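You operate a simulated robot arm through the tools that you are given. There is no shell and no other tool.

Carry out the task below with a simulated robot arm. There is one attempt and no reset: what you move stays moved.

TASK
Call up the next order and pick it into the small tote.
Fine: press each lit green button once its cartons are in.

The check looks at the end state, three seconds after you hand in, the way a careful person would. Anything else that was tipped, shoved, dropped, spilled or broken makes it a failure.

THE ROBOT
A 7-joint arm with a two-finger parallel gripper, fixed in place. Base frame: the origin is at the foot of the arm, x ahead of it, y to its left, z up; the work surface is at about z = 330. Readings come in mm, degrees, newtons and seconds.
Its first joint turns from -132.0 to 132.0 degrees. Payload 3.91 kg.
The tool frame sits at the grasp point between the pads (the TCP): z along the fingers, y along the line on which they close. The tips reach 30 mm beyond it. The gripper opens to 110 mm. The fingers are 20 mm wide and 10 mm thick; the gripper's body (48 by 112 mm) begins 55 mm behind the TCP.
Orientation is told as [roll, pitch, yaw] about the base's x, y, z axes, in that order, counted from this pose: with the fingers straight down and closing along the base's y, the tool's x points along the base's -x, its y along +y and its z along -z.

THE INTERFACE
- The arm moves only by the tool send_rows. Its argument "plan" is a list of rows, each a list of 7 numbers: the shift along the tool's x, y, z in units of 40 mm (1.0 is 40 mm), then the turn, a rotation vector about the tool's x, y, z in units of 5 degrees (1.0 is 5 degrees), then the closure, from 0 (fully open) to 1 (shut). In form: [[dx, dy, dz, rx, ry, rz, gripper], ...]. A call has 1 to 20 rows; each row shifts and turns the commanded pose from where the row before left it, along the tool's axes as they then stand. A call with a number of a shift or a turn outside -1 to 1 is refused whole. Each row takes 0.2 s and may step no farther than 50 mm and 8.6 degrees from the row before; otherwise, or with a gripper value out of range, the whole call is refused. Where a pose cannot be reached the arm comes as near as it can. A force on the tool above 40 N (or 10 N above the force at the start of the call, whichever is more), or a blocked arm, ends the call early, and 0.2 s more pass. Each finger travels about 108 mm/s and halts on what it meets, pressing with about 45 N; the grip force reading is that of the motor and also rises with nothing between the fingers. The clock runs only during rows and for 0.2 s after the last one: add rows that do not move to give the fingers time. The reply holds the time, the measured pose of the TCP, the force on the tool along the base axes, the opening and the grip force, in the units named above and with some noise, with the torque about the TCP (base axes, N m) and any sound that the robot's microphone picked up.
- Cameras (640 x 400 px; columns grow to the right, rows downward): "scene" is fixed at [49.1, 500.3, 1497.5]; the picture's right is [0.25, -0.97, 0.00], its down [-0.58, -0.15, -0.80] and it looks along [0.77, 0.20, -0.60] (base axes); focal length 214 px, centre (320, 200). "wrist" rides on the gripper at [72, 17, -103] in the tool frame; the picture's right is [-0.23, 0.97, 0.00], its down [-0.76, -0.18, -0.62] and it looks along [-0.61, -0.14, 0.78] (tool axes); focal length 222 px, centre (320, 200).
- snapshot(camera): a new picture of that camera. It takes no simulated time.
- point_at(camera, pixels): for up to 12 pixels [column, row] of the newest picture of that camera ("zoom" is the newest enlarged one), the place [x, y, z] in the base frame of the surface seen there, good to about 3 mm. It takes no simulated time.
- inspect(camera, box): a new picture of the part [left, top, right, bottom] of that camera's present view, enlarged. It takes no simulated time.
- sign_off(): hands the job in; it is judged then, once.

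Unless the task says otherwise, let go and move clear before handing in.

The tools are called after "Request:" as a command line: name --pt "numbers of a row" for each row, then --argument value for the rest, lists and objects as JSON in quotes. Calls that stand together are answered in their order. send_rows: Moves the arm, as the interface text tells. Its arguments: {"type":"object","properties":{"plan":{"type":"array","items":{"type":"array","items":{"type":"number"}}}},"required":["plan"]} The other tools are called the same way: snapshot (camera) takes a picture; point_at (camera, pixels) gives the place of the surface under pixels of a picture; inspect (camera, box) takes an enlarged picture of a part of a camera's view; sign_off () hands the job in.

At the start:

```text
t: 0.0
tool_pos: [505.1, 536.1, 1345.7]
orientation: [0.0, 0.0, -0.1]
wrist_force: [0.3, 0.6, 0.2]
moment: [-0.02, -0.03, 0.0]
finger_gap: 109.9
grasp_force: 0.1
```

scene: 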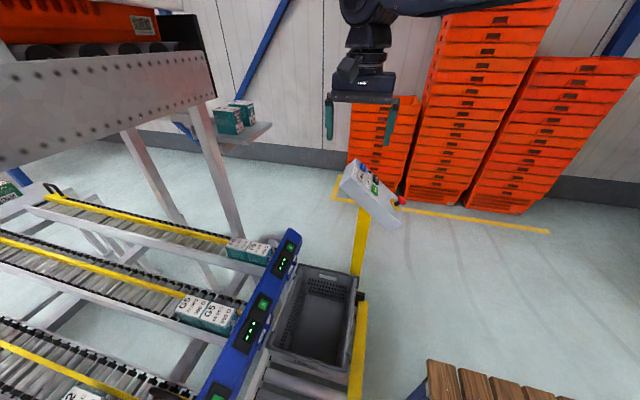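
wrist: 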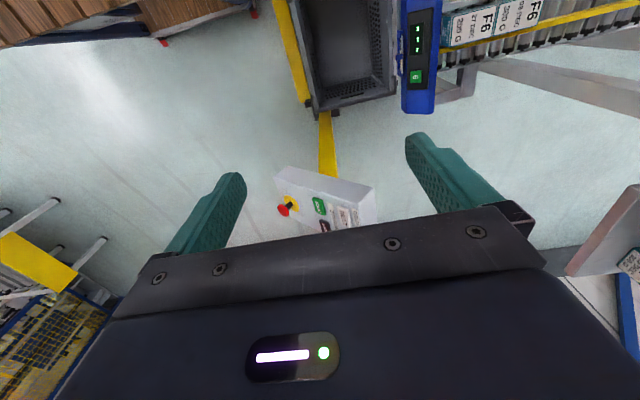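

The scene shows a pick-to-light rack with blue display strip (around 250,310), a small grey tote (320,310), and a control panel (370,190) with buttons. I'll zoom into these first.

Request:
inspect --camera "scene" --box '[320, 140, 420, 240]'

Request:
inspect --camera "scene" --box '[160, 220, 380, 400]'

Request:
inspect --camera "wrist" --box '[260, 0, 640, 240]'

Request:
inspect --camera "scene" --box '[0, 180, 280, 400]'

```text
4.00 times, centred on (370, 190) of scene
```

zoom: 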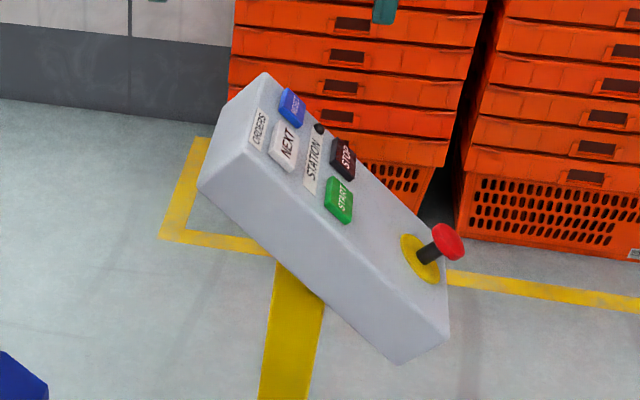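

```text
2.22 times, centred on (270, 310) of scene
```

zoom: 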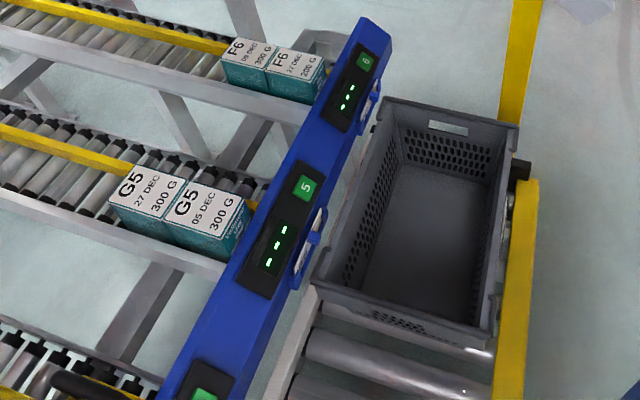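

```text
1.67 times, centred on (450, 120) of wrist
```

zoom: 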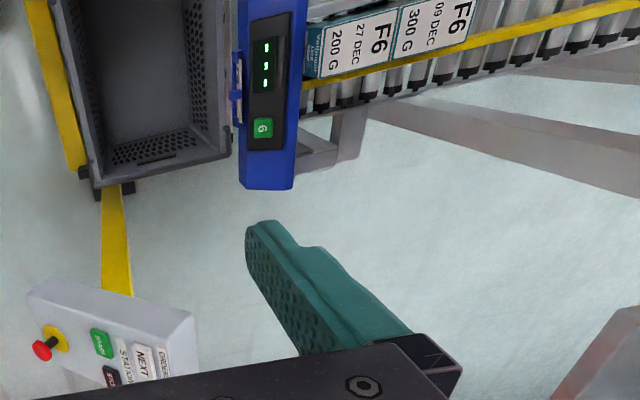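

```text
1.82 times, centred on (140, 290) of scene
```

zoom: 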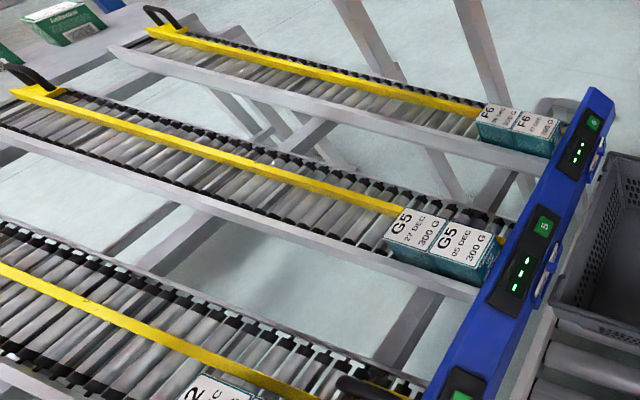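

The panel has NEXT (white) under ORDERS, and START/STOP under STATION; the lane displays show "---". I'll measure the panel buttons and look closer at labels.

Request:
inspect --camera "scene" --box '[338, 155, 388, 195]'

Request:
point_at --camera "scene" --pixels '[[363, 166], [361, 176], [374, 189], [376, 179], [395, 204], [347, 168], [388, 214], [290, 240], [262, 303], [320, 320], [205, 310], [365, 170]]'

Request:
point_at --camera "zoom" --pixels '[[320, 100], [280, 200], [420, 240], [460, 320], [340, 60], [250, 100], [200, 160]]'

Request:
inspect --camera "scene" --box '[140, 320, 280, 400]'

Request:
inspect --camera "scene" --box '[190, 90, 280, 150]'

```text
10.00 times, centred on (363, 175) of scene
```

zoom: 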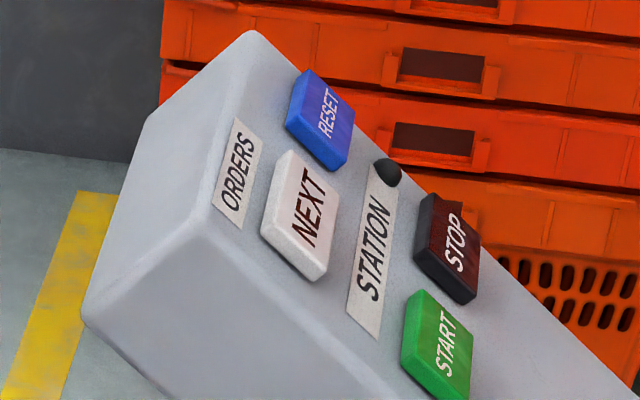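

```text
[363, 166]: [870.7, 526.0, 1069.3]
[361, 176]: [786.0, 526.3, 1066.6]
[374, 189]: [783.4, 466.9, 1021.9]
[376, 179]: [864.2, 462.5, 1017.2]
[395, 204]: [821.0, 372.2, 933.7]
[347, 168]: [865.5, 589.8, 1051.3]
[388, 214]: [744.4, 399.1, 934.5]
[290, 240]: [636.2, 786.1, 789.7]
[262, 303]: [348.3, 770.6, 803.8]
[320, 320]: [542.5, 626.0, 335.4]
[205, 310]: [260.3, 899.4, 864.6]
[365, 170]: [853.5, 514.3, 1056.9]
```

```text
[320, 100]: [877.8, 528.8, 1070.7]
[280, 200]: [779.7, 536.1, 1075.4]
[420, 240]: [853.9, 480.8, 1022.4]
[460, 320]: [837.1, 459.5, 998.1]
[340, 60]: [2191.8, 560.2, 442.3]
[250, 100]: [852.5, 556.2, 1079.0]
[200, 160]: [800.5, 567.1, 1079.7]
```

```text
4.57 times, centred on (210, 360) of scene
```

zoom: 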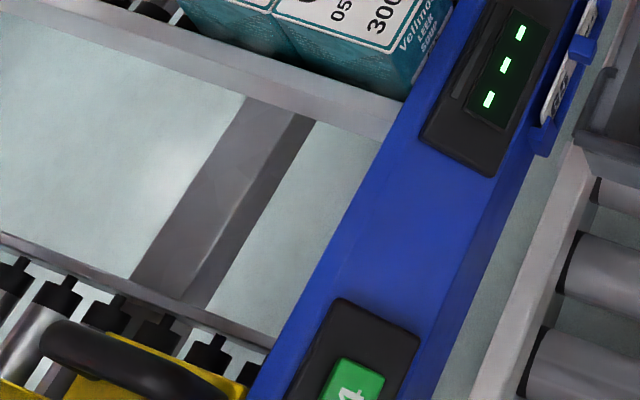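

```text
6.67 times, centred on (235, 120) of scene
```

zoom: 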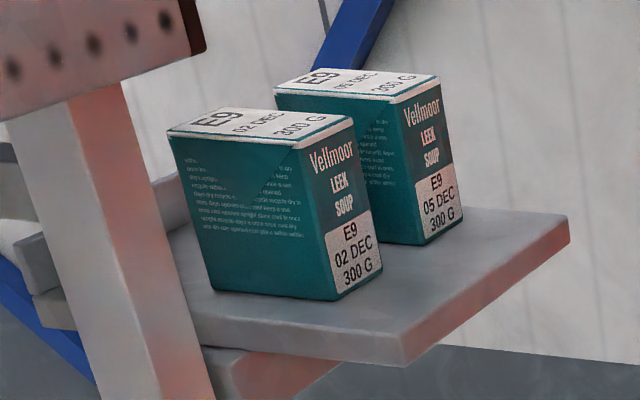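

Panel geometry is measured: its face slopes down toward -y at about 38°. Now I need the rest of the lanes, so I'll measure cartons and lanes before moving for a better view.

Request:
snapshot --camera "scene"

Request:
point_at --camera "scene" --pixels '[[237, 244], [262, 250], [190, 305], [220, 315], [85, 395], [285, 260], [250, 330], [265, 300], [291, 247], [215, 398], [330, 275], [270, 350]]'

Request:
point_at --camera "scene" --pixels '[[100, 80], [210, 90], [60, 55], [130, 45], [230, 110], [245, 103], [40, 380], [120, 210], [220, 190], [140, 170], [450, 380], [30, 190]]'

Request:
point_at --camera "scene" --pixels '[[296, 268], [354, 274], [350, 368], [268, 345], [300, 270], [350, 280], [340, 360], [275, 345], [345, 325], [285, 310], [360, 297]]'

Request:
inspect --camera "scene" --box '[0, 0, 220, 140]'

```text
taken
```

scene: 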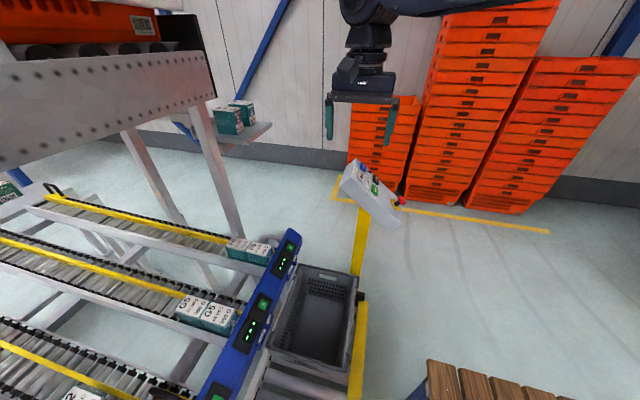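

```text
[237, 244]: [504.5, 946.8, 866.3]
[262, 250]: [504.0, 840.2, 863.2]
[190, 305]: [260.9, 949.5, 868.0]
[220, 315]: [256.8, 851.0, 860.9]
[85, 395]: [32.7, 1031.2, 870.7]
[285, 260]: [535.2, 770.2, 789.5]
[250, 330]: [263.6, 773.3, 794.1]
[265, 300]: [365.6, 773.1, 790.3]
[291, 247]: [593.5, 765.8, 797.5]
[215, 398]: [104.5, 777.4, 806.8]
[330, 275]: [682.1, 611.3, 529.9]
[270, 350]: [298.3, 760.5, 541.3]
```

```text
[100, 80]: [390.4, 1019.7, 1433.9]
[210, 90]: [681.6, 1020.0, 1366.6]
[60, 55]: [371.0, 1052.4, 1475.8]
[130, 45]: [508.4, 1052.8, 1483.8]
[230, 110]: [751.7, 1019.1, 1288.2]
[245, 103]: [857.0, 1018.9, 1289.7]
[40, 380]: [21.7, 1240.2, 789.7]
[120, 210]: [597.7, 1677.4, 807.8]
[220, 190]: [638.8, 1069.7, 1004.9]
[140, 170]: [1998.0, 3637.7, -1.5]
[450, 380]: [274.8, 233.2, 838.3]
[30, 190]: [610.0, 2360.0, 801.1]
```

```text
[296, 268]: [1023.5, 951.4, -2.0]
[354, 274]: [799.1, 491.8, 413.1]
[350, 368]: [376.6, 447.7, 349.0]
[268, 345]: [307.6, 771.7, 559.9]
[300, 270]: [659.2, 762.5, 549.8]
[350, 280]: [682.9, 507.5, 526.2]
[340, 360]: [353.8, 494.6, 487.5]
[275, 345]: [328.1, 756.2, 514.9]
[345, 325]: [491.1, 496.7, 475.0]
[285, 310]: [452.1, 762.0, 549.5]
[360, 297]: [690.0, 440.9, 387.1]
```

```text
2.86 times, centred on (110, 70) of scene
```

zoom: 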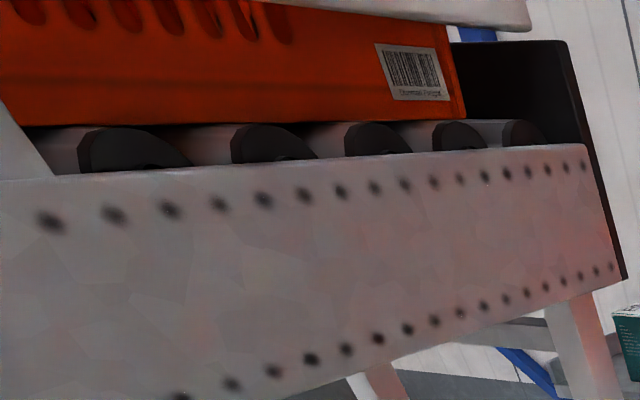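

Cartons sit at lane fronts (lane 6 x≈505, lane 5 x≈260, lane 4 x≈30; tops z≈865), and the tote spans roughly x 308–690, y 500–765. I'll measure the NEXT button precisely before pressing it.

Request:
inspect --camera "scene" --box '[343, 160, 383, 190]'

Request:
inspect --camera "wrist" --box '[260, 150, 390, 240]'

```text
13.33 times, centred on (363, 175) of scene
```

zoom: 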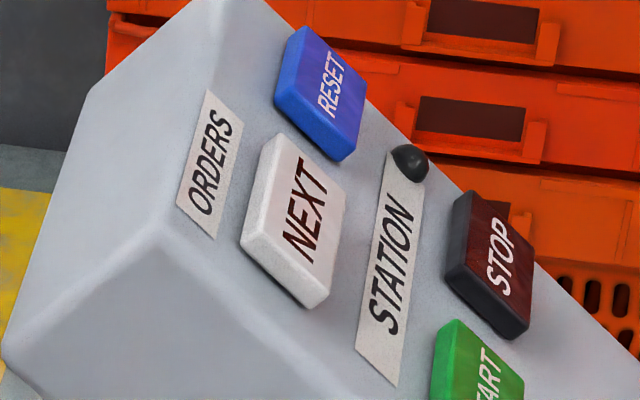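

```text
4.44 times, centred on (325, 195) of wrist
```

zoom: 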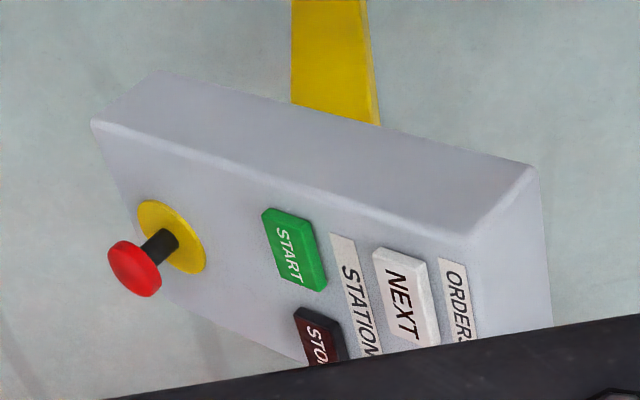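

Both views show NEXT clearly. I'll read 3-D points on the NEXT cap and on the face around it.

Request:
point_at --camera "zoom" --pixels '[[383, 255], [425, 265], [438, 340], [395, 345], [410, 300], [280, 215], [305, 225], [295, 285], [325, 280], [495, 240], [330, 310], [230, 180]]'

Request:
inspect --camera "scene" --box '[343, 160, 383, 190]'

```text
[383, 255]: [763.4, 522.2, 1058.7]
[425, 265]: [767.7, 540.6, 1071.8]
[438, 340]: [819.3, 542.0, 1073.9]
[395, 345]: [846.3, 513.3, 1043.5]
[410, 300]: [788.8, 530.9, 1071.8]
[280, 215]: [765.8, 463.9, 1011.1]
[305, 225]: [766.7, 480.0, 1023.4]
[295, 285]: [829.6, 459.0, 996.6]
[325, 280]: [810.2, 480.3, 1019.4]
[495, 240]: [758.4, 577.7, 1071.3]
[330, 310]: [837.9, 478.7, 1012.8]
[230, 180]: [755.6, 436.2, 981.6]
```

```text
13.33 times, centred on (363, 175) of scene
```

zoom: 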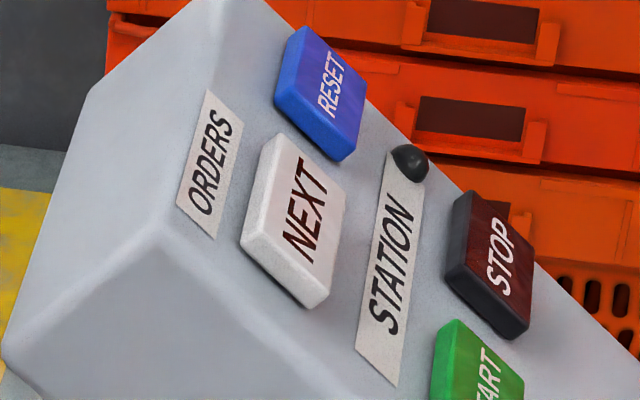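

Request:
point_at --camera "zoom" --pixels '[[280, 140], [340, 190], [315, 295], [255, 240], [298, 215], [225, 60], [190, 230], [235, 320], [350, 250], [340, 340], [405, 200], [320, 90]]'

```text
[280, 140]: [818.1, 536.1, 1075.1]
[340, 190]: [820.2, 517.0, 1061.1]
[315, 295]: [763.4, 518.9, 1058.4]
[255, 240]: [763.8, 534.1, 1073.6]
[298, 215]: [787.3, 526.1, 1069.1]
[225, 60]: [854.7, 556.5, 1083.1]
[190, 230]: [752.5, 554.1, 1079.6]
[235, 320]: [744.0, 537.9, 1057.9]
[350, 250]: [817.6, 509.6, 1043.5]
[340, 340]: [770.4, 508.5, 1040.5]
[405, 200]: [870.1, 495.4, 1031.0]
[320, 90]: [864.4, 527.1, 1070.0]
```

NEXT cap centre is about (791, 528, 1068), face normal about (0, -0.64, 0.77). I'll move to a hover above it with the fingers shut, then tilt.

Request:
send_rows --pt "-0.715 -0.165 0.4 0 0 0 1" --pt "-0.715 -0.165 0.4 0 0 0 1" --pt "-0.715 -0.165 0.4 0 0 0 1" --pt "-0.715 -0.165 0.4 0 0 0 1" --pt "-0.715 -0.165 0.4 0 0 0 1" --pt "-0.715 -0.165 0.4 0 0 0 1" --pt "-0.715 -0.165 0.4 0 0 0 1" --pt "-0.715 -0.165 0.4 0 0 0 1" --pt "-0.715 -0.165 0.4 0 0 0 1" --pt "-0.715 -0.165 0.4 0 0 0 1" --pt "0 0 0 -1 0 0 1" --pt "0 0 0 -1 0 0 1"

```text
t: 2.6
tool_pos: [790.4, 469.3, 1185.9]
orientation: [10.1, 0.0, -0.1]
wrist_force: [0.5, -1.4, -0.1]
moment: [0.01, 0.01, 0.0]
finger_gap: 0.2
grasp_force: 37.6
```

The arm tracked well and roll went to +10.1° as expected. I'll continue the tilt to 40° and then look.

Request:
send_rows --pt "0 0 0 -1 0 0 1" --pt "0 0 0 -1 0 0 1" --pt "0 0 0 -1 0 0 1" --pt "0 0 0 -1 0 0 1" --pt "0 0 0 -1 0 0 1" --pt "0 0 0 -1 0 0 1" --pt "0 0 0 0 0 0 1"

Request:
snapshot --camera "wrist"

Request:
snapshot --camera "scene"

```text
t: 4.2
tool_pos: [790.0, 468.8, 1184.1]
orientation: [40.0, -0.1, 0.0]
wrist_force: [-0.8, -0.9, -0.6]
moment: [0.01, -0.01, -0.02]
finger_gap: 0.0
grasp_force: 37.2
```

```text
taken
```

wrist: 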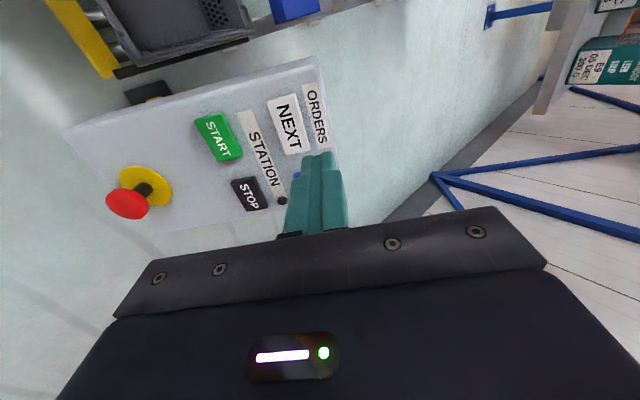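

```text
taken
```

scene: 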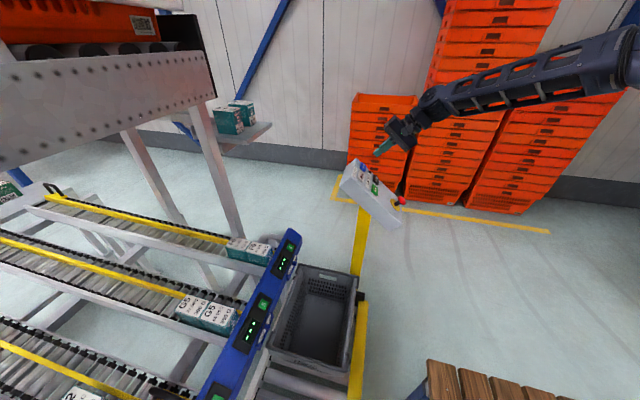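

The tip is about 97 mm from NEXT and needs about -29 mm along tool y. I'll re-measure the cap from this wrist view.

Request:
inspect --camera "wrist" --box '[230, 80, 350, 155]'

Request:
point_at --camera "wrist" --pixels '[[272, 103], [295, 98], [304, 146], [284, 151], [289, 125], [318, 115], [330, 150], [200, 110], [245, 170]]'

```text
5.33 times, centred on (290, 118) of wrist
```

zoom: 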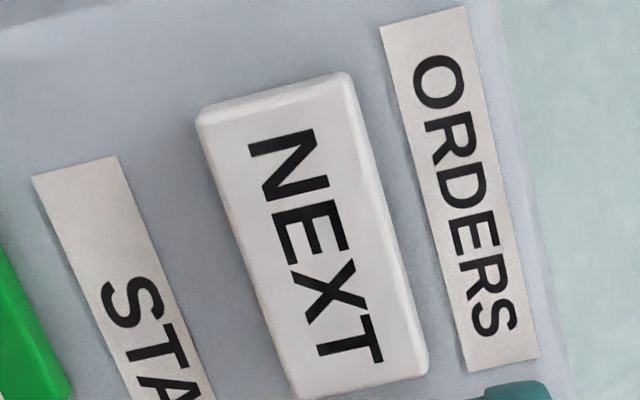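

```text
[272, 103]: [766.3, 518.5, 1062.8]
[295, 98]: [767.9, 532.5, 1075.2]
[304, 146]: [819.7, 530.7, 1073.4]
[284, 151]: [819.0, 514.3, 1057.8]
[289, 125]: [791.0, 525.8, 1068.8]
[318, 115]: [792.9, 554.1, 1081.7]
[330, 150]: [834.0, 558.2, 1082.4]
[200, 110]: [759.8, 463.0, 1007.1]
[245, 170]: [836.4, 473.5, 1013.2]
```

Centre is (792, 525, 1068). I'll shift -32 mm along tool y, approach to 10 mm off, then press in 2 mm steps.

Request:
send_rows --pt "-0.05 -0.79 0 0 0 0 1" --pt "0 0 0.7 0 0 0 1" --pt "0 0 0.7 0 0 0 1" --pt "0 0 0.5 0 0 0 1" --pt "0 0 0.2 0 0 0 1" --pt "0 0 0 0 0 0 1"

Request:
snapshot --camera "wrist"

Request:
inspect --camera "scene" --box '[330, 120, 430, 200]'

```text
t: 5.6
tool_pos: [792.7, 499.1, 1100.8]
orientation: [40.0, 0.1, 0.0]
wrist_force: [-0.2, -0.1, 0.1]
moment: [0.02, -0.03, 0.0]
finger_gap: 0.0
grasp_force: 37.9
```

```text
taken
```

wrist: 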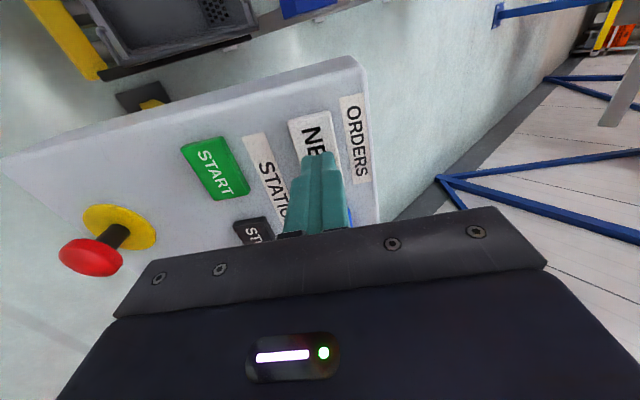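

```text
5.00 times, centred on (380, 160) of scene
```

zoom: 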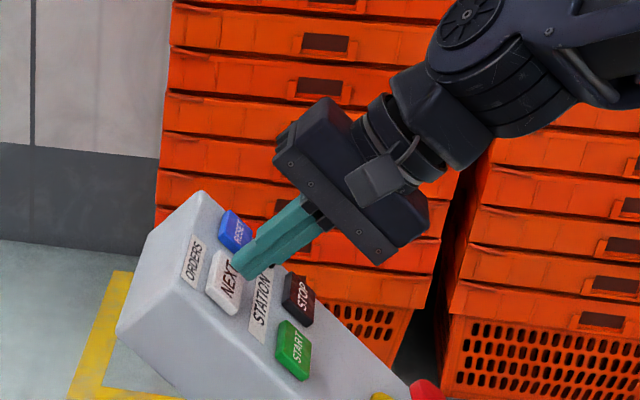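

Tip is ~11 mm above NEXT's centre and clear of RESET. I'll press in small steps.

Request:
send_rows --pt "0 0 0.15 0 0 0 1" --pt "0 0 0.1 0 0 0 1" --pt "0 0 0.05 0 0 0 1" --pt "0 0 0.05 0 0 0 1" --pt "0 0 0.05 0 0 0 1" --pt "0 0 0.05 0 0 0 1"

Request:
snapshot --camera "scene"

```text
t: 7.0
tool_pos: [792.8, 510.1, 1087.7]
orientation: [40.1, -0.1, 0.0]
wrist_force: [-0.4, -6.2, 5.2]
moment: [-0.04, 0.0, 0.04]
finger_gap: 0.0
grasp_force: 38.0
heard: click
```

```text
taken
```

scene: 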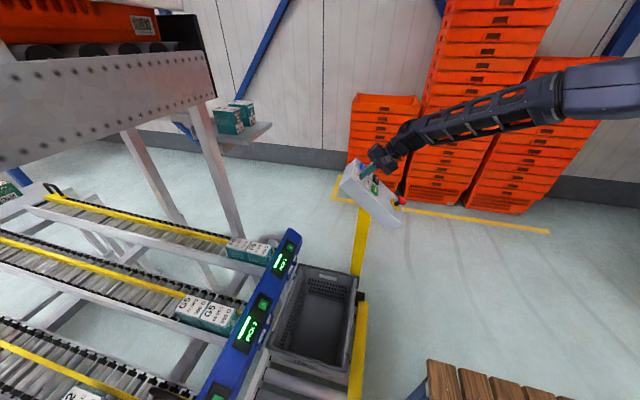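

A click was heard and the lane displays changed. I'll retract 80 mm and read the displays.

Request:
send_rows --pt "0 0 -0.5 0 0 0 1" --pt "0 0 -0.8 0 0 0 1" --pt "0 0 -0.8 0 0 0 1" --pt "0 0 0 0 0 0 1"

Request:
inspect --camera "scene" --box '[265, 225, 305, 285]'

Request:
inspect --camera "scene" --box '[220, 280, 290, 350]'

Request:
inspect --camera "scene" --box '[180, 350, 260, 400]'

Request:
inspect --camera "scene" --box '[330, 140, 410, 200]'

```text
t: 8.0
tool_pos: [791.3, 458.3, 1152.9]
orientation: [40.0, -0.1, 0.0]
wrist_force: [-0.7, -0.5, -0.2]
moment: [0.01, -0.01, 0.0]
finger_gap: 0.0
grasp_force: 37.5
```

```text
6.67 times, centred on (285, 255) of scene
```

zoom: 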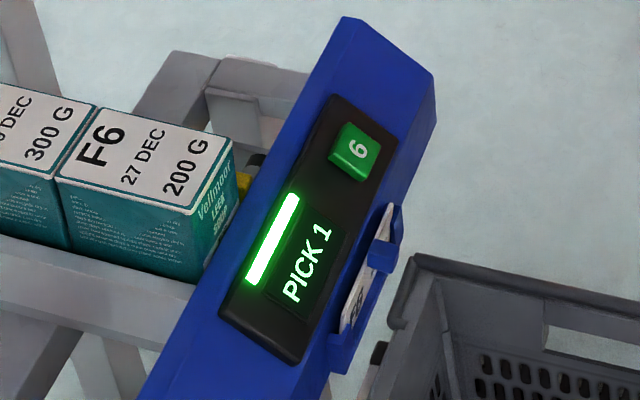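

```text
5.71 times, centred on (255, 315) of scene
```

zoom: 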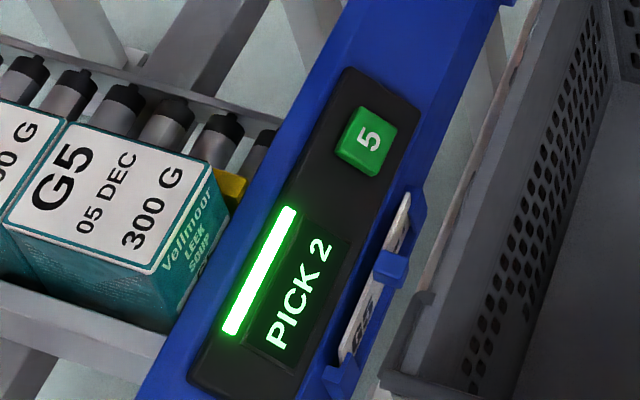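

```text
8.00 times, centred on (220, 375) of scene
```

zoom: 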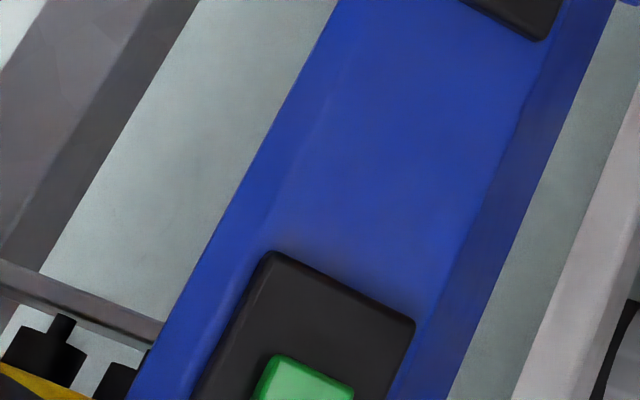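

```text
6.67 times, centred on (370, 170) of scene
```

zoom: 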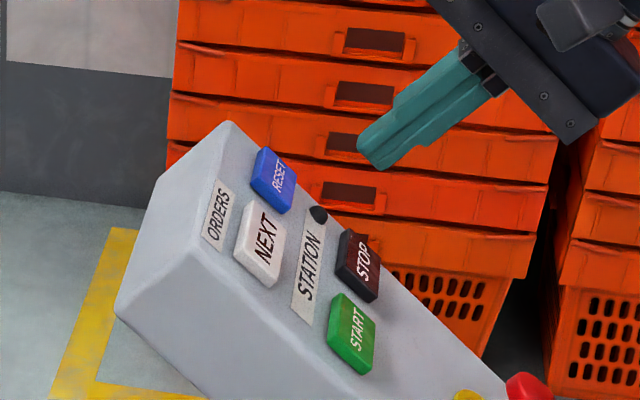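

Displays: lane 6 "PICK 1", lane 5 "PICK 2"; other lanes need checking, as do the location cards in front (360,290 in zoom). I'll untilt, move back and turn the camera toward the rack.

Request:
send_rows --pt "0 0 -0.5 1 0 0 1" --pt "0 0 -0.5 1 0 0 1" --pt "0.4 0 0 1 0 0 1" --pt "0.4 0 0 1 0 0 1" --pt "0.6 0 0 1 0 0 1" --pt "0.6 0 0 1 0 0 1" --pt "0.8 0 0 1 0 0 1" --pt "0.8 0 0 1 0 0 1" --pt "0.9 0 0 0 0 0 1" --pt "0.9 0 0 0 0 0 1" --pt "0.9 0 0 0 0 0 1" --pt "0.9 0 0 0 0 0 1"

Request:
send_rows --pt "0 0 0 0 0 -1 0.5" --pt "0 0 0 0 0 -1 0.5" --pt "0 0 0 0 0 -1 0.5" --pt "0 0 0 0 0 -1 0.5" --pt "0 0 0 0 0 -1 0.5" --pt "0 0 0 0 0 -1 0.5" --pt "0 0 0 0 0 -1 0.5" --pt "0 0 0 0 0 -1 0.5" --pt "0 0 0 0 0 -1 0.5" --pt "0 0 0 0 0 -1 0.5" --pt "0 0 0 0 0 -1 0.5" --pt "0 0 0 0 0 -1 0.5" --pt "0 0 0 0 0 -1 0.5" --pt "0 0 0 0 0 -1 0.5" --pt "0 0 0 0 0 -1 0.5" --pt "0 0 0 0 0 -1 0.5" --pt "0 0 0 0 0 -1 0.5" --pt "0 0 0 0 0 -1 0.5" --pt "0 0 0 0 0 0 0.5"

Request:
snapshot --camera "wrist"

Request:
snapshot --camera "scene"

```text
t: 10.6
tool_pos: [505.2, 430.6, 1182.8]
orientation: [-0.1, 0.0, 0.0]
wrist_force: [0.9, 0.1, -1.0]
moment: [0.04, 0.04, -0.01]
finger_gap: 0.1
grasp_force: 37.5
```

```text
t: 14.6
tool_pos: [505.3, 433.2, 1182.9]
orientation: [0.0, -0.1, 90.0]
wrist_force: [-0.2, 0.0, 0.1]
moment: [0.0, -0.01, -0.01]
finger_gap: 55.0
grasp_force: 0.0
```

```text
taken
```

wrist: 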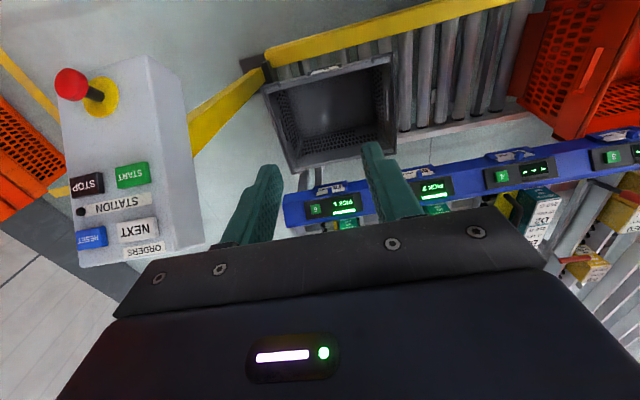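

```text
taken
```

scene: 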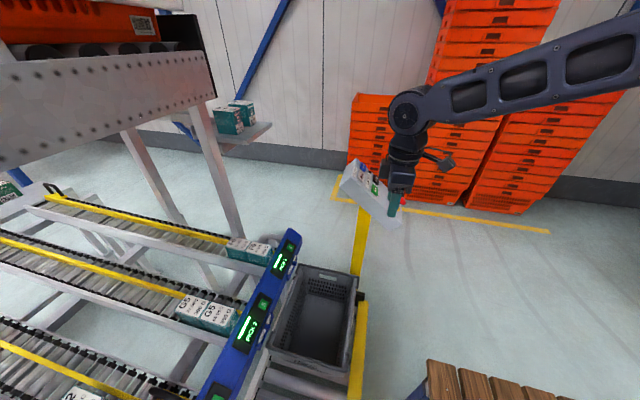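

The camera faces +y (image upside down); lanes 6 and 5 show PICK while lane 4 at (520,172) and lane 3 at (615,157) seem to show dashes. I'll zoom in on displays and cards.

Request:
inspect --camera "wrist" --box '[280, 160, 400, 235]'

Request:
inspect --camera "wrist" --box '[390, 140, 510, 215]'

Request:
inspect --camera "wrist" --box '[470, 110, 640, 280]'

```text
5.33 times, centred on (340, 198) of wrist
```

zoom: 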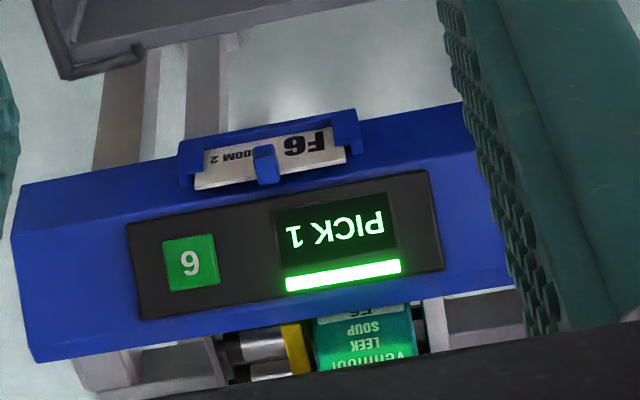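

```text
5.33 times, centred on (450, 178) of wrist
```

zoom: 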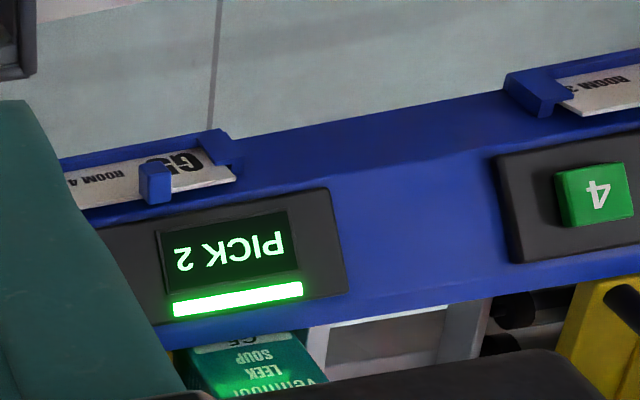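

```text
2.35 times, centred on (555, 195) of wrist
```

zoom: 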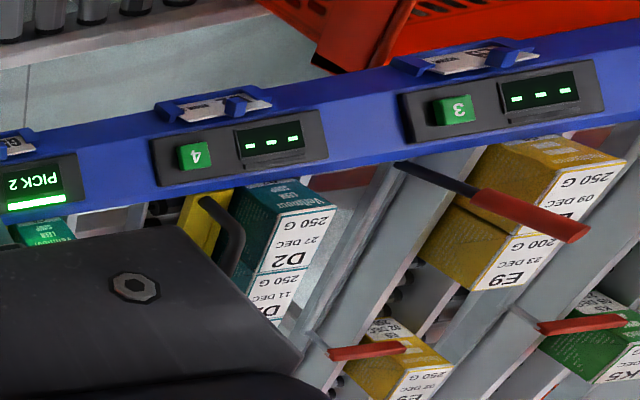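

Lane cards read something like "F6 …ROOM 2" and "G5 ROOM 4", and lanes 4 and 3 show dashes. I'll move closer for a legible view of the cards.

Request:
send_rows --pt "-0.8 0 0.7 0 0 0 0" --pt "-0.8 0 0.7 0 0 0 0" --pt "-0.8 0 0.7 0 0 0 0" --pt "-0.8 0 0.7 0 0 0 0" --pt "-0.8 0 0.7 0 0 0 0" --pt "0 0 0 0 0 0 0"

Request:
snapshot --camera "wrist"

Request:
snapshot --camera "scene"

```text
t: 16.0
tool_pos: [504.4, 592.5, 1042.6]
orientation: [0.0, 0.0, 90.0]
wrist_force: [0.2, -0.5, 0.9]
moment: [0.0, -0.02, -0.01]
finger_gap: 110.2
grasp_force: 0.0
```

```text
taken
```

wrist: 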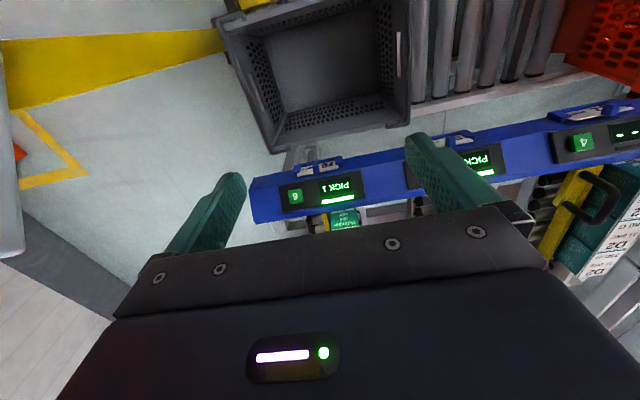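

```text
taken
```

scene: 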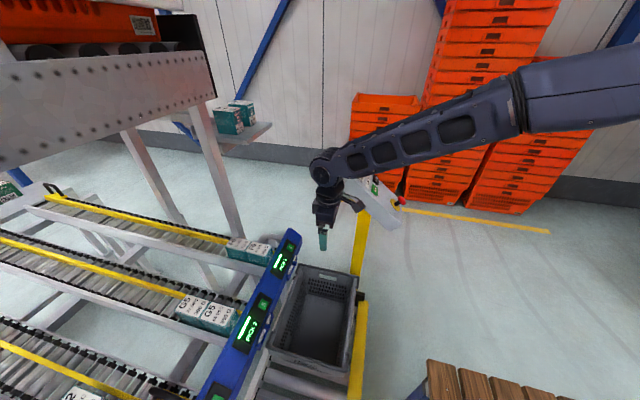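

Request:
inspect --camera "wrist" --box '[285, 145, 365, 195]'

Request:
inspect --camera "wrist" --box '[420, 120, 510, 180]'

Request:
inspect --camera "wrist" --box '[540, 90, 640, 160]'

```text
8.00 times, centred on (325, 170) of wrist
```

zoom: 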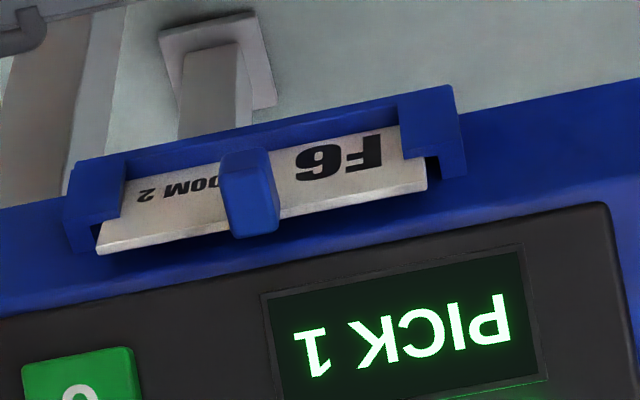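

```text
6.67 times, centred on (465, 150) of wrist
```

zoom: 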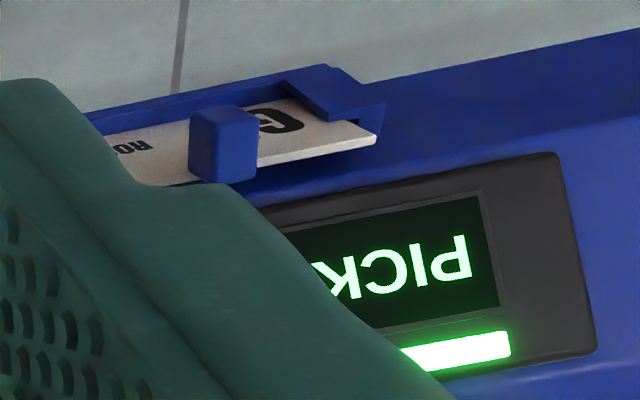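

```text
5.71 times, centred on (590, 125) of wrist
```

zoom: 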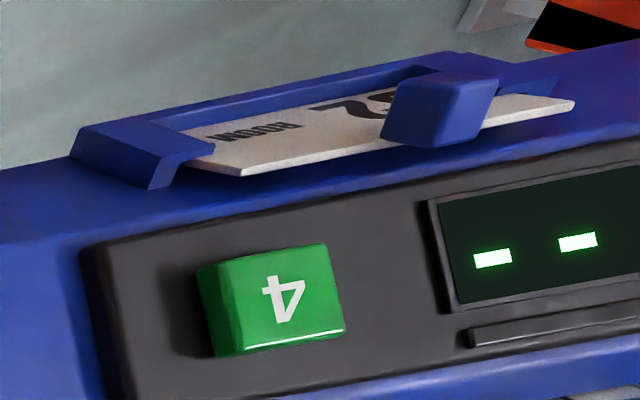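

Cards give location code plus "ROOM n"; nothing more. I'll now move toward -x to check lanes 3, 2, 1 and look for any notices.

Request:
send_rows --pt "0 -0.8 -0.4 0 0 0 0" --pt "0 -0.8 -0.4 0 0 0 0" --pt "0 -0.8 -0.4 0 0 0 0" --pt "0 -0.8 -0.4 0 0 0 0" --pt "0 -0.9 0 0 0 0 0" --pt "0 -0.9 0 0 0 0 0" --pt "0 -0.9 0 0 0 0 0" --pt "0 -0.9 0 0 0 0 0" --pt "0 -0.9 0 0 0 0 0" --pt "0 -0.9 0 0 0 0 0" --pt "0 0 0 0 0 0 0"

Request:
snapshot --camera "wrist"

Request:
snapshot --camera "scene"

```text
t: 18.4
tool_pos: [848.7, 592.0, 1106.5]
orientation: [0.0, 0.0, 90.0]
wrist_force: [-0.2, -0.8, -0.2]
moment: [0.0, -0.04, 0.01]
finger_gap: 109.9
grasp_force: 0.1
```

```text
taken
```

wrist: 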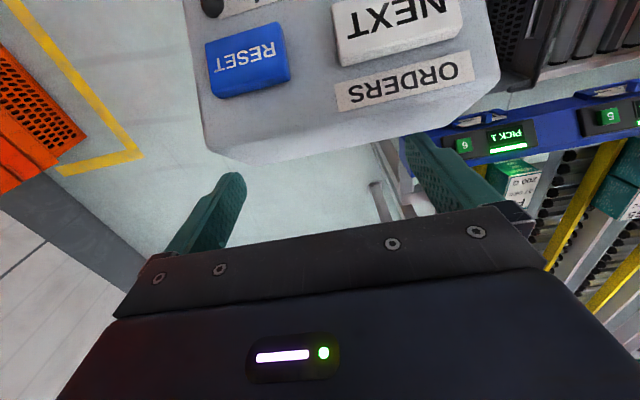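

```text
taken
```

scene: 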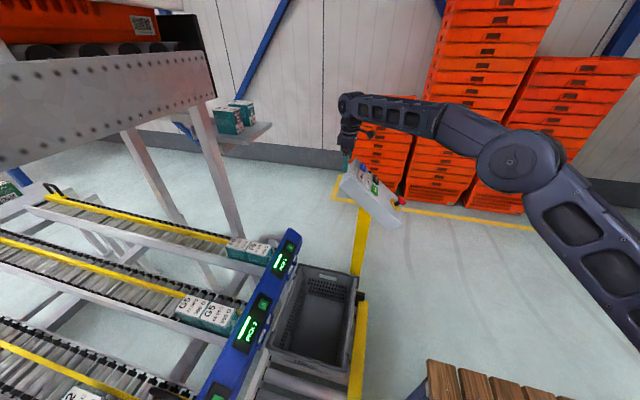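

I moved the wrong way: at this yaw tool +y is base -x. No contact occurred (force ~0, displays unchanged), but I'm near the panel, so I'll rise straight up first and then go to -x.

Request:
send_rows --pt "0 0 -0.8 0 0 0 0" --pt "0 0 -0.8 0 0 0 0" --pt "0 0.9 0 0 0 0 0" --pt "0 0.9 0 0 0 0 0" --pt "0 0.9 0 0 0 0 0" --pt "0 0.9 0 0 0 0 0" --pt "0 0.9 0 0 0 0 0" --pt "0 0.9 0 0 0 0 0" --pt "0 0.9 0 0 0 0 0" --pt "0 0.9 0 0 0 0 0" --pt "0 0.9 0 0 0 0 0" --pt "0 0.9 0 0 0 0 0" --pt "0 0.9 0 0 0 0 0" --pt "0 0.9 0 0 0 0 0" --pt "0 0.9 0 0 0 0 0" --pt "0 0.9 0 0 0 0 0" --pt "0 0.9 0 0 0 0 0" --pt "0 0.9 0 0 0 0 0" --pt "0 0.9 0 0 0 0 0" --pt "0 0 0 0 0 0 0"

Request:
snapshot --camera "wrist"

Request:
snapshot --camera "scene"

```text
t: 22.6
tool_pos: [236.8, 591.4, 1170.7]
orientation: [0.1, 0.0, 89.9]
wrist_force: [0.1, 0.3, 0.1]
moment: [0.03, -0.01, 0.01]
finger_gap: 110.1
grasp_force: 0.1
```

```text
taken
```

wrist: 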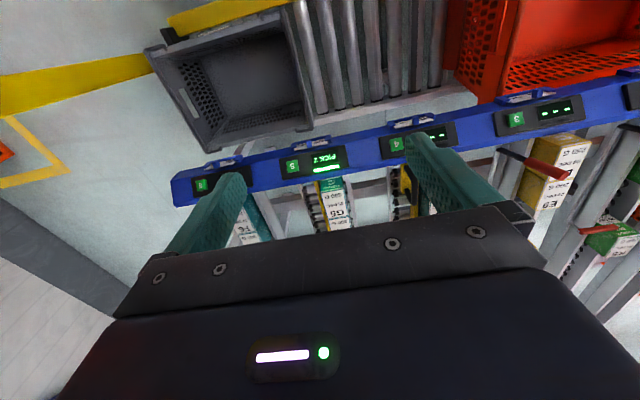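

```text
taken
```

scene: 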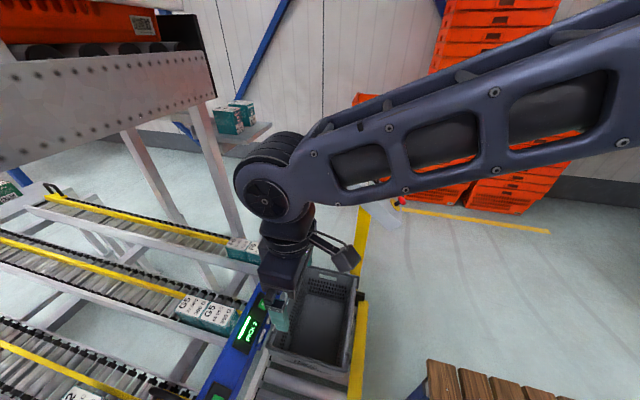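

Still safe. I'll go another ~250 mm to -x to see lanes 2 and 1 displays.

Request:
send_rows --pt "0 0.9 0 0 0 0 0" --pt "0 0.9 0 0 0 0 0" --pt "0 0.9 0 0 0 0 0" --pt "0 0.9 0 0 0 0 0" --pt "0 0.9 0 0 0 0 0" --pt "0 0.9 0 0 0 0 0" --pt "0 0.9 0 0 0 0 0" --pt "0 0 0 0 0 0 0"

Request:
snapshot --camera "wrist"

Request:
inspect --camera "wrist" --box '[430, 60, 640, 200]'

Request:
inspect --camera "wrist" --box '[130, 130, 340, 270]'

```text
t: 24.4
tool_pos: [-15.4, 592.4, 1171.1]
orientation: [-0.1, -0.1, 90.1]
wrist_force: [0.3, 0.4, 0.5]
moment: [0.0, 0.02, 0.02]
finger_gap: 110.0
grasp_force: 0.1
```

```text
taken
```

wrist: 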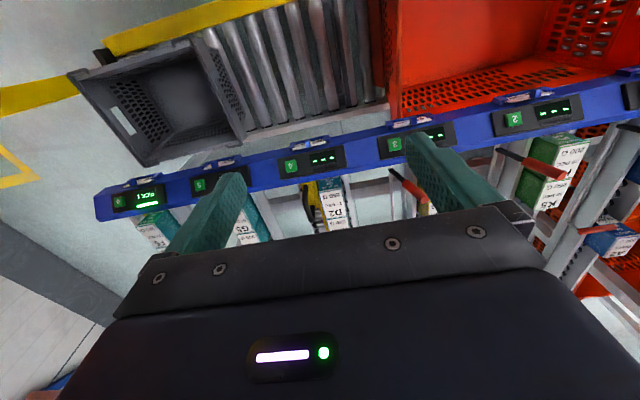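

```text
2.86 times, centred on (535, 130) of wrist
```

zoom: 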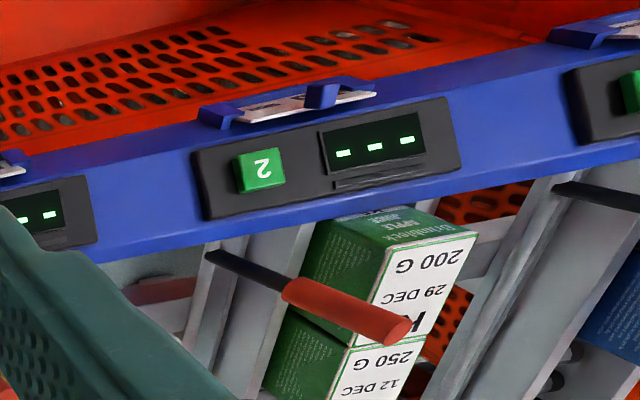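

```text
2.86 times, centred on (235, 200) of wrist
```

zoom: 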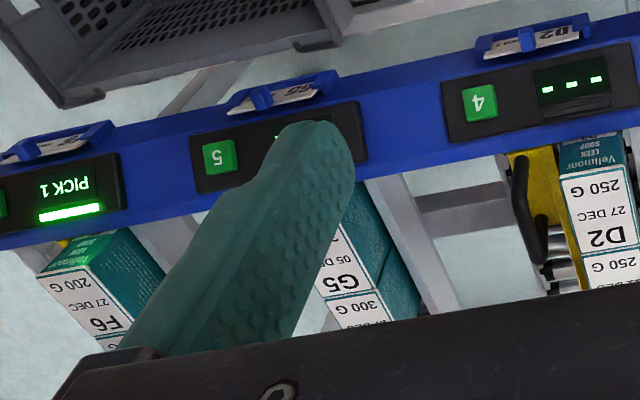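

Lane 2 also shows dashes. I'll go a bit further for lane 1 and check for signage along the beam above.

Request:
send_rows --pt "0 0.9 0 0 0 0 0" --pt "0 0.9 0 0 0 0 0" --pt "0 0.9 0 0 0 0 0" --pt "0 0.9 0 0 0 0 0" --pt "0 0 0 0 0 0 0"

Request:
snapshot --camera "wrist"

Request:
inspect --camera "wrist" --box '[480, 40, 640, 150]'

Request:
snapshot --camera "scene"

```text
t: 25.6
tool_pos: [-158.8, 594.1, 1172.5]
orientation: [0.1, 0.0, 90.0]
wrist_force: [-0.3, -1.0, -1.3]
moment: [0.04, -0.01, 0.0]
finger_gap: 109.8
grasp_force: 0.1
```

```text
taken
```

wrist: 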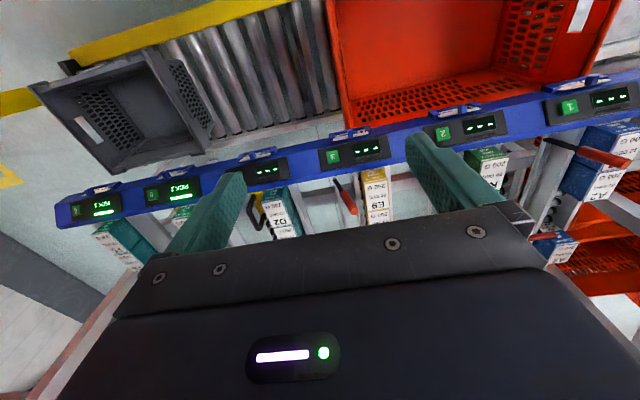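

```text
3.64 times, centred on (560, 95) of wrist
```

zoom: 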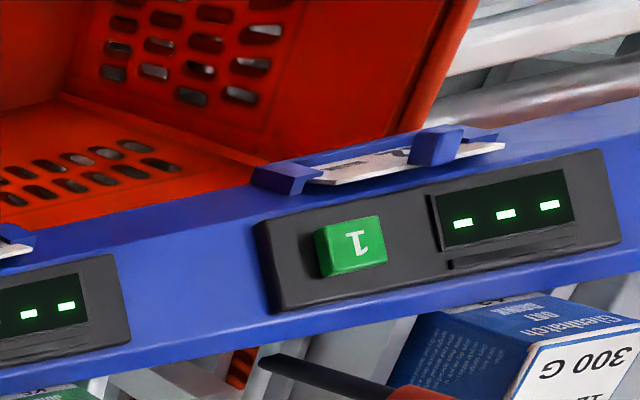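

```text
taken
```

scene: 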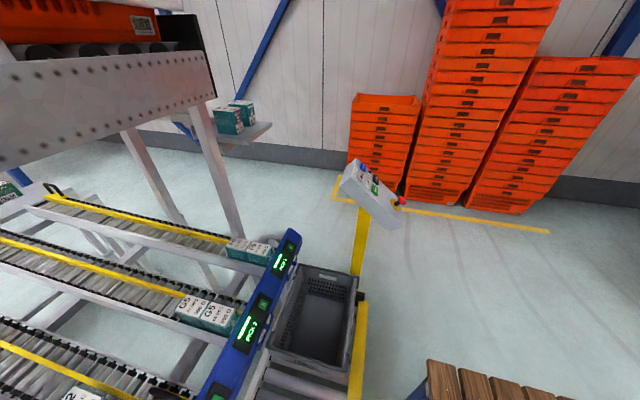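

All other lanes show dashes; only lane 6 (1) and lane 5 (2) are called. I'll read the cards in this view and take a close look at the cartons in lanes 5/6.

Request:
inspect --camera "wrist" --box '[50, 170, 210, 270]'

Request:
inspect --camera "wrist" --box '[220, 110, 400, 240]'

Request:
inspect --camera "scene" --box '[170, 225, 280, 335]'

```text
4.00 times, centred on (130, 220) of wrist
```

zoom: 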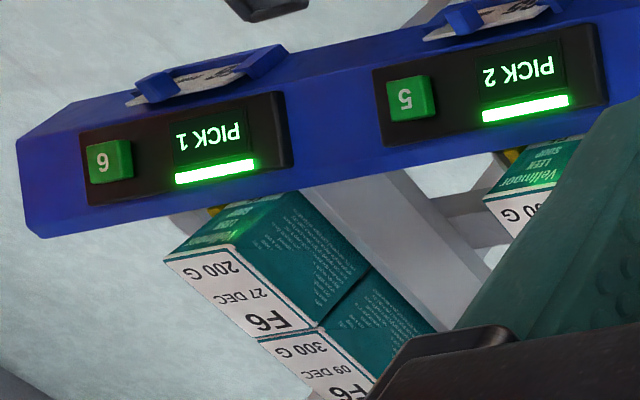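

```text
3.08 times, centred on (310, 175) of wrist
```

zoom: 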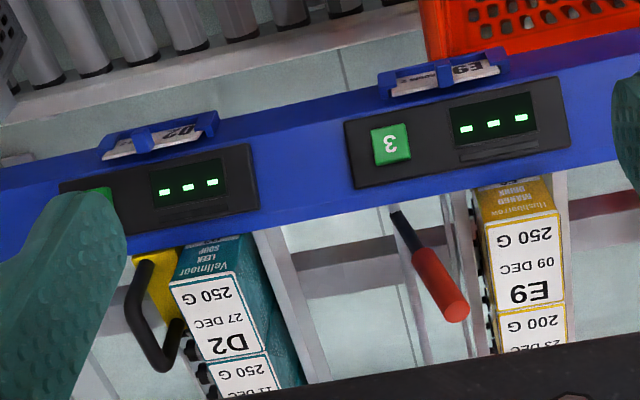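

```text
3.64 times, centred on (225, 280) of scene
```

zoom: 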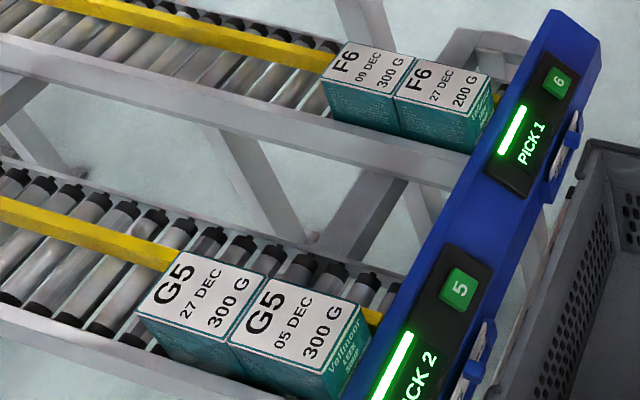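

Request:
inspect --camera "wrist" --box '[325, 122, 375, 150]'

Request:
inspect --camera "wrist" --box '[540, 65, 620, 115]'

Request:
inspect --camera "wrist" --box '[425, 95, 495, 135]'

Request:
inspect --camera "wrist" --box '[235, 140, 285, 170]'

```text
12.80 times, centred on (350, 136) of wrist
```

zoom: 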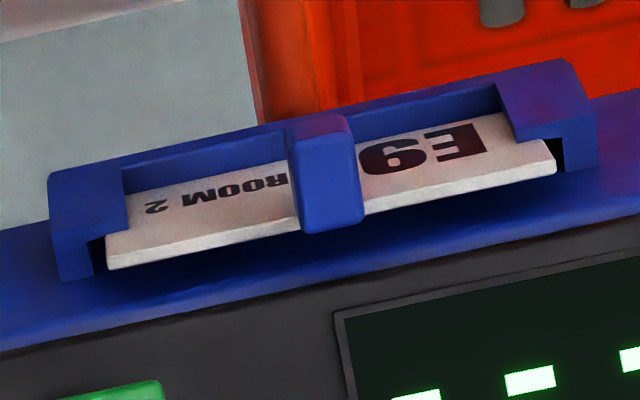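

```text
8.00 times, centred on (580, 90) of wrist
```

zoom: 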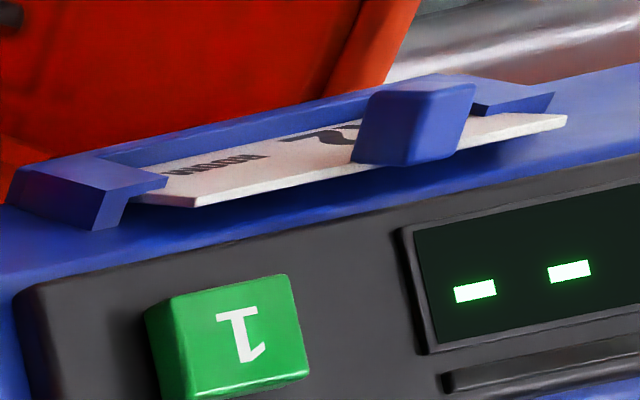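

```text
9.14 times, centred on (460, 115) of wrist
```

zoom: 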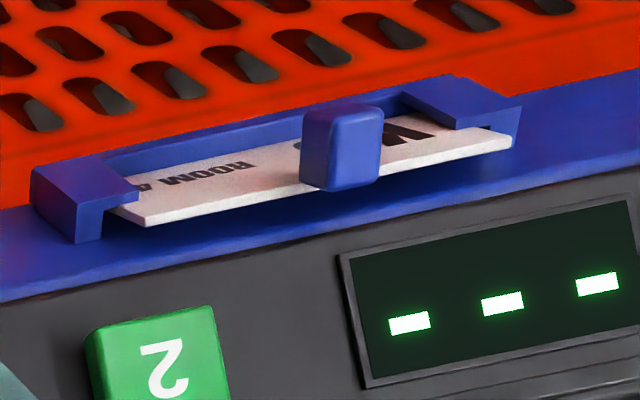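

```text
12.80 times, centred on (260, 155) of wrist
```

zoom: 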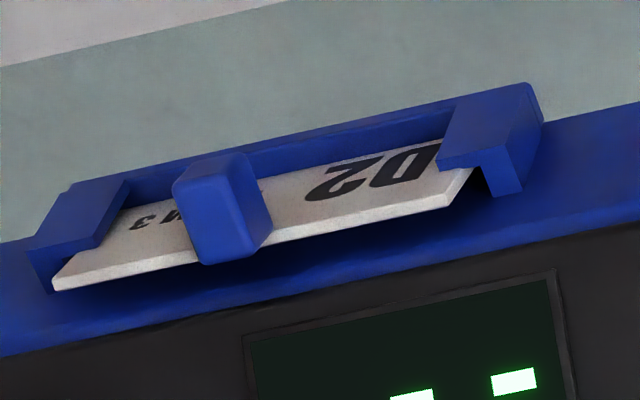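

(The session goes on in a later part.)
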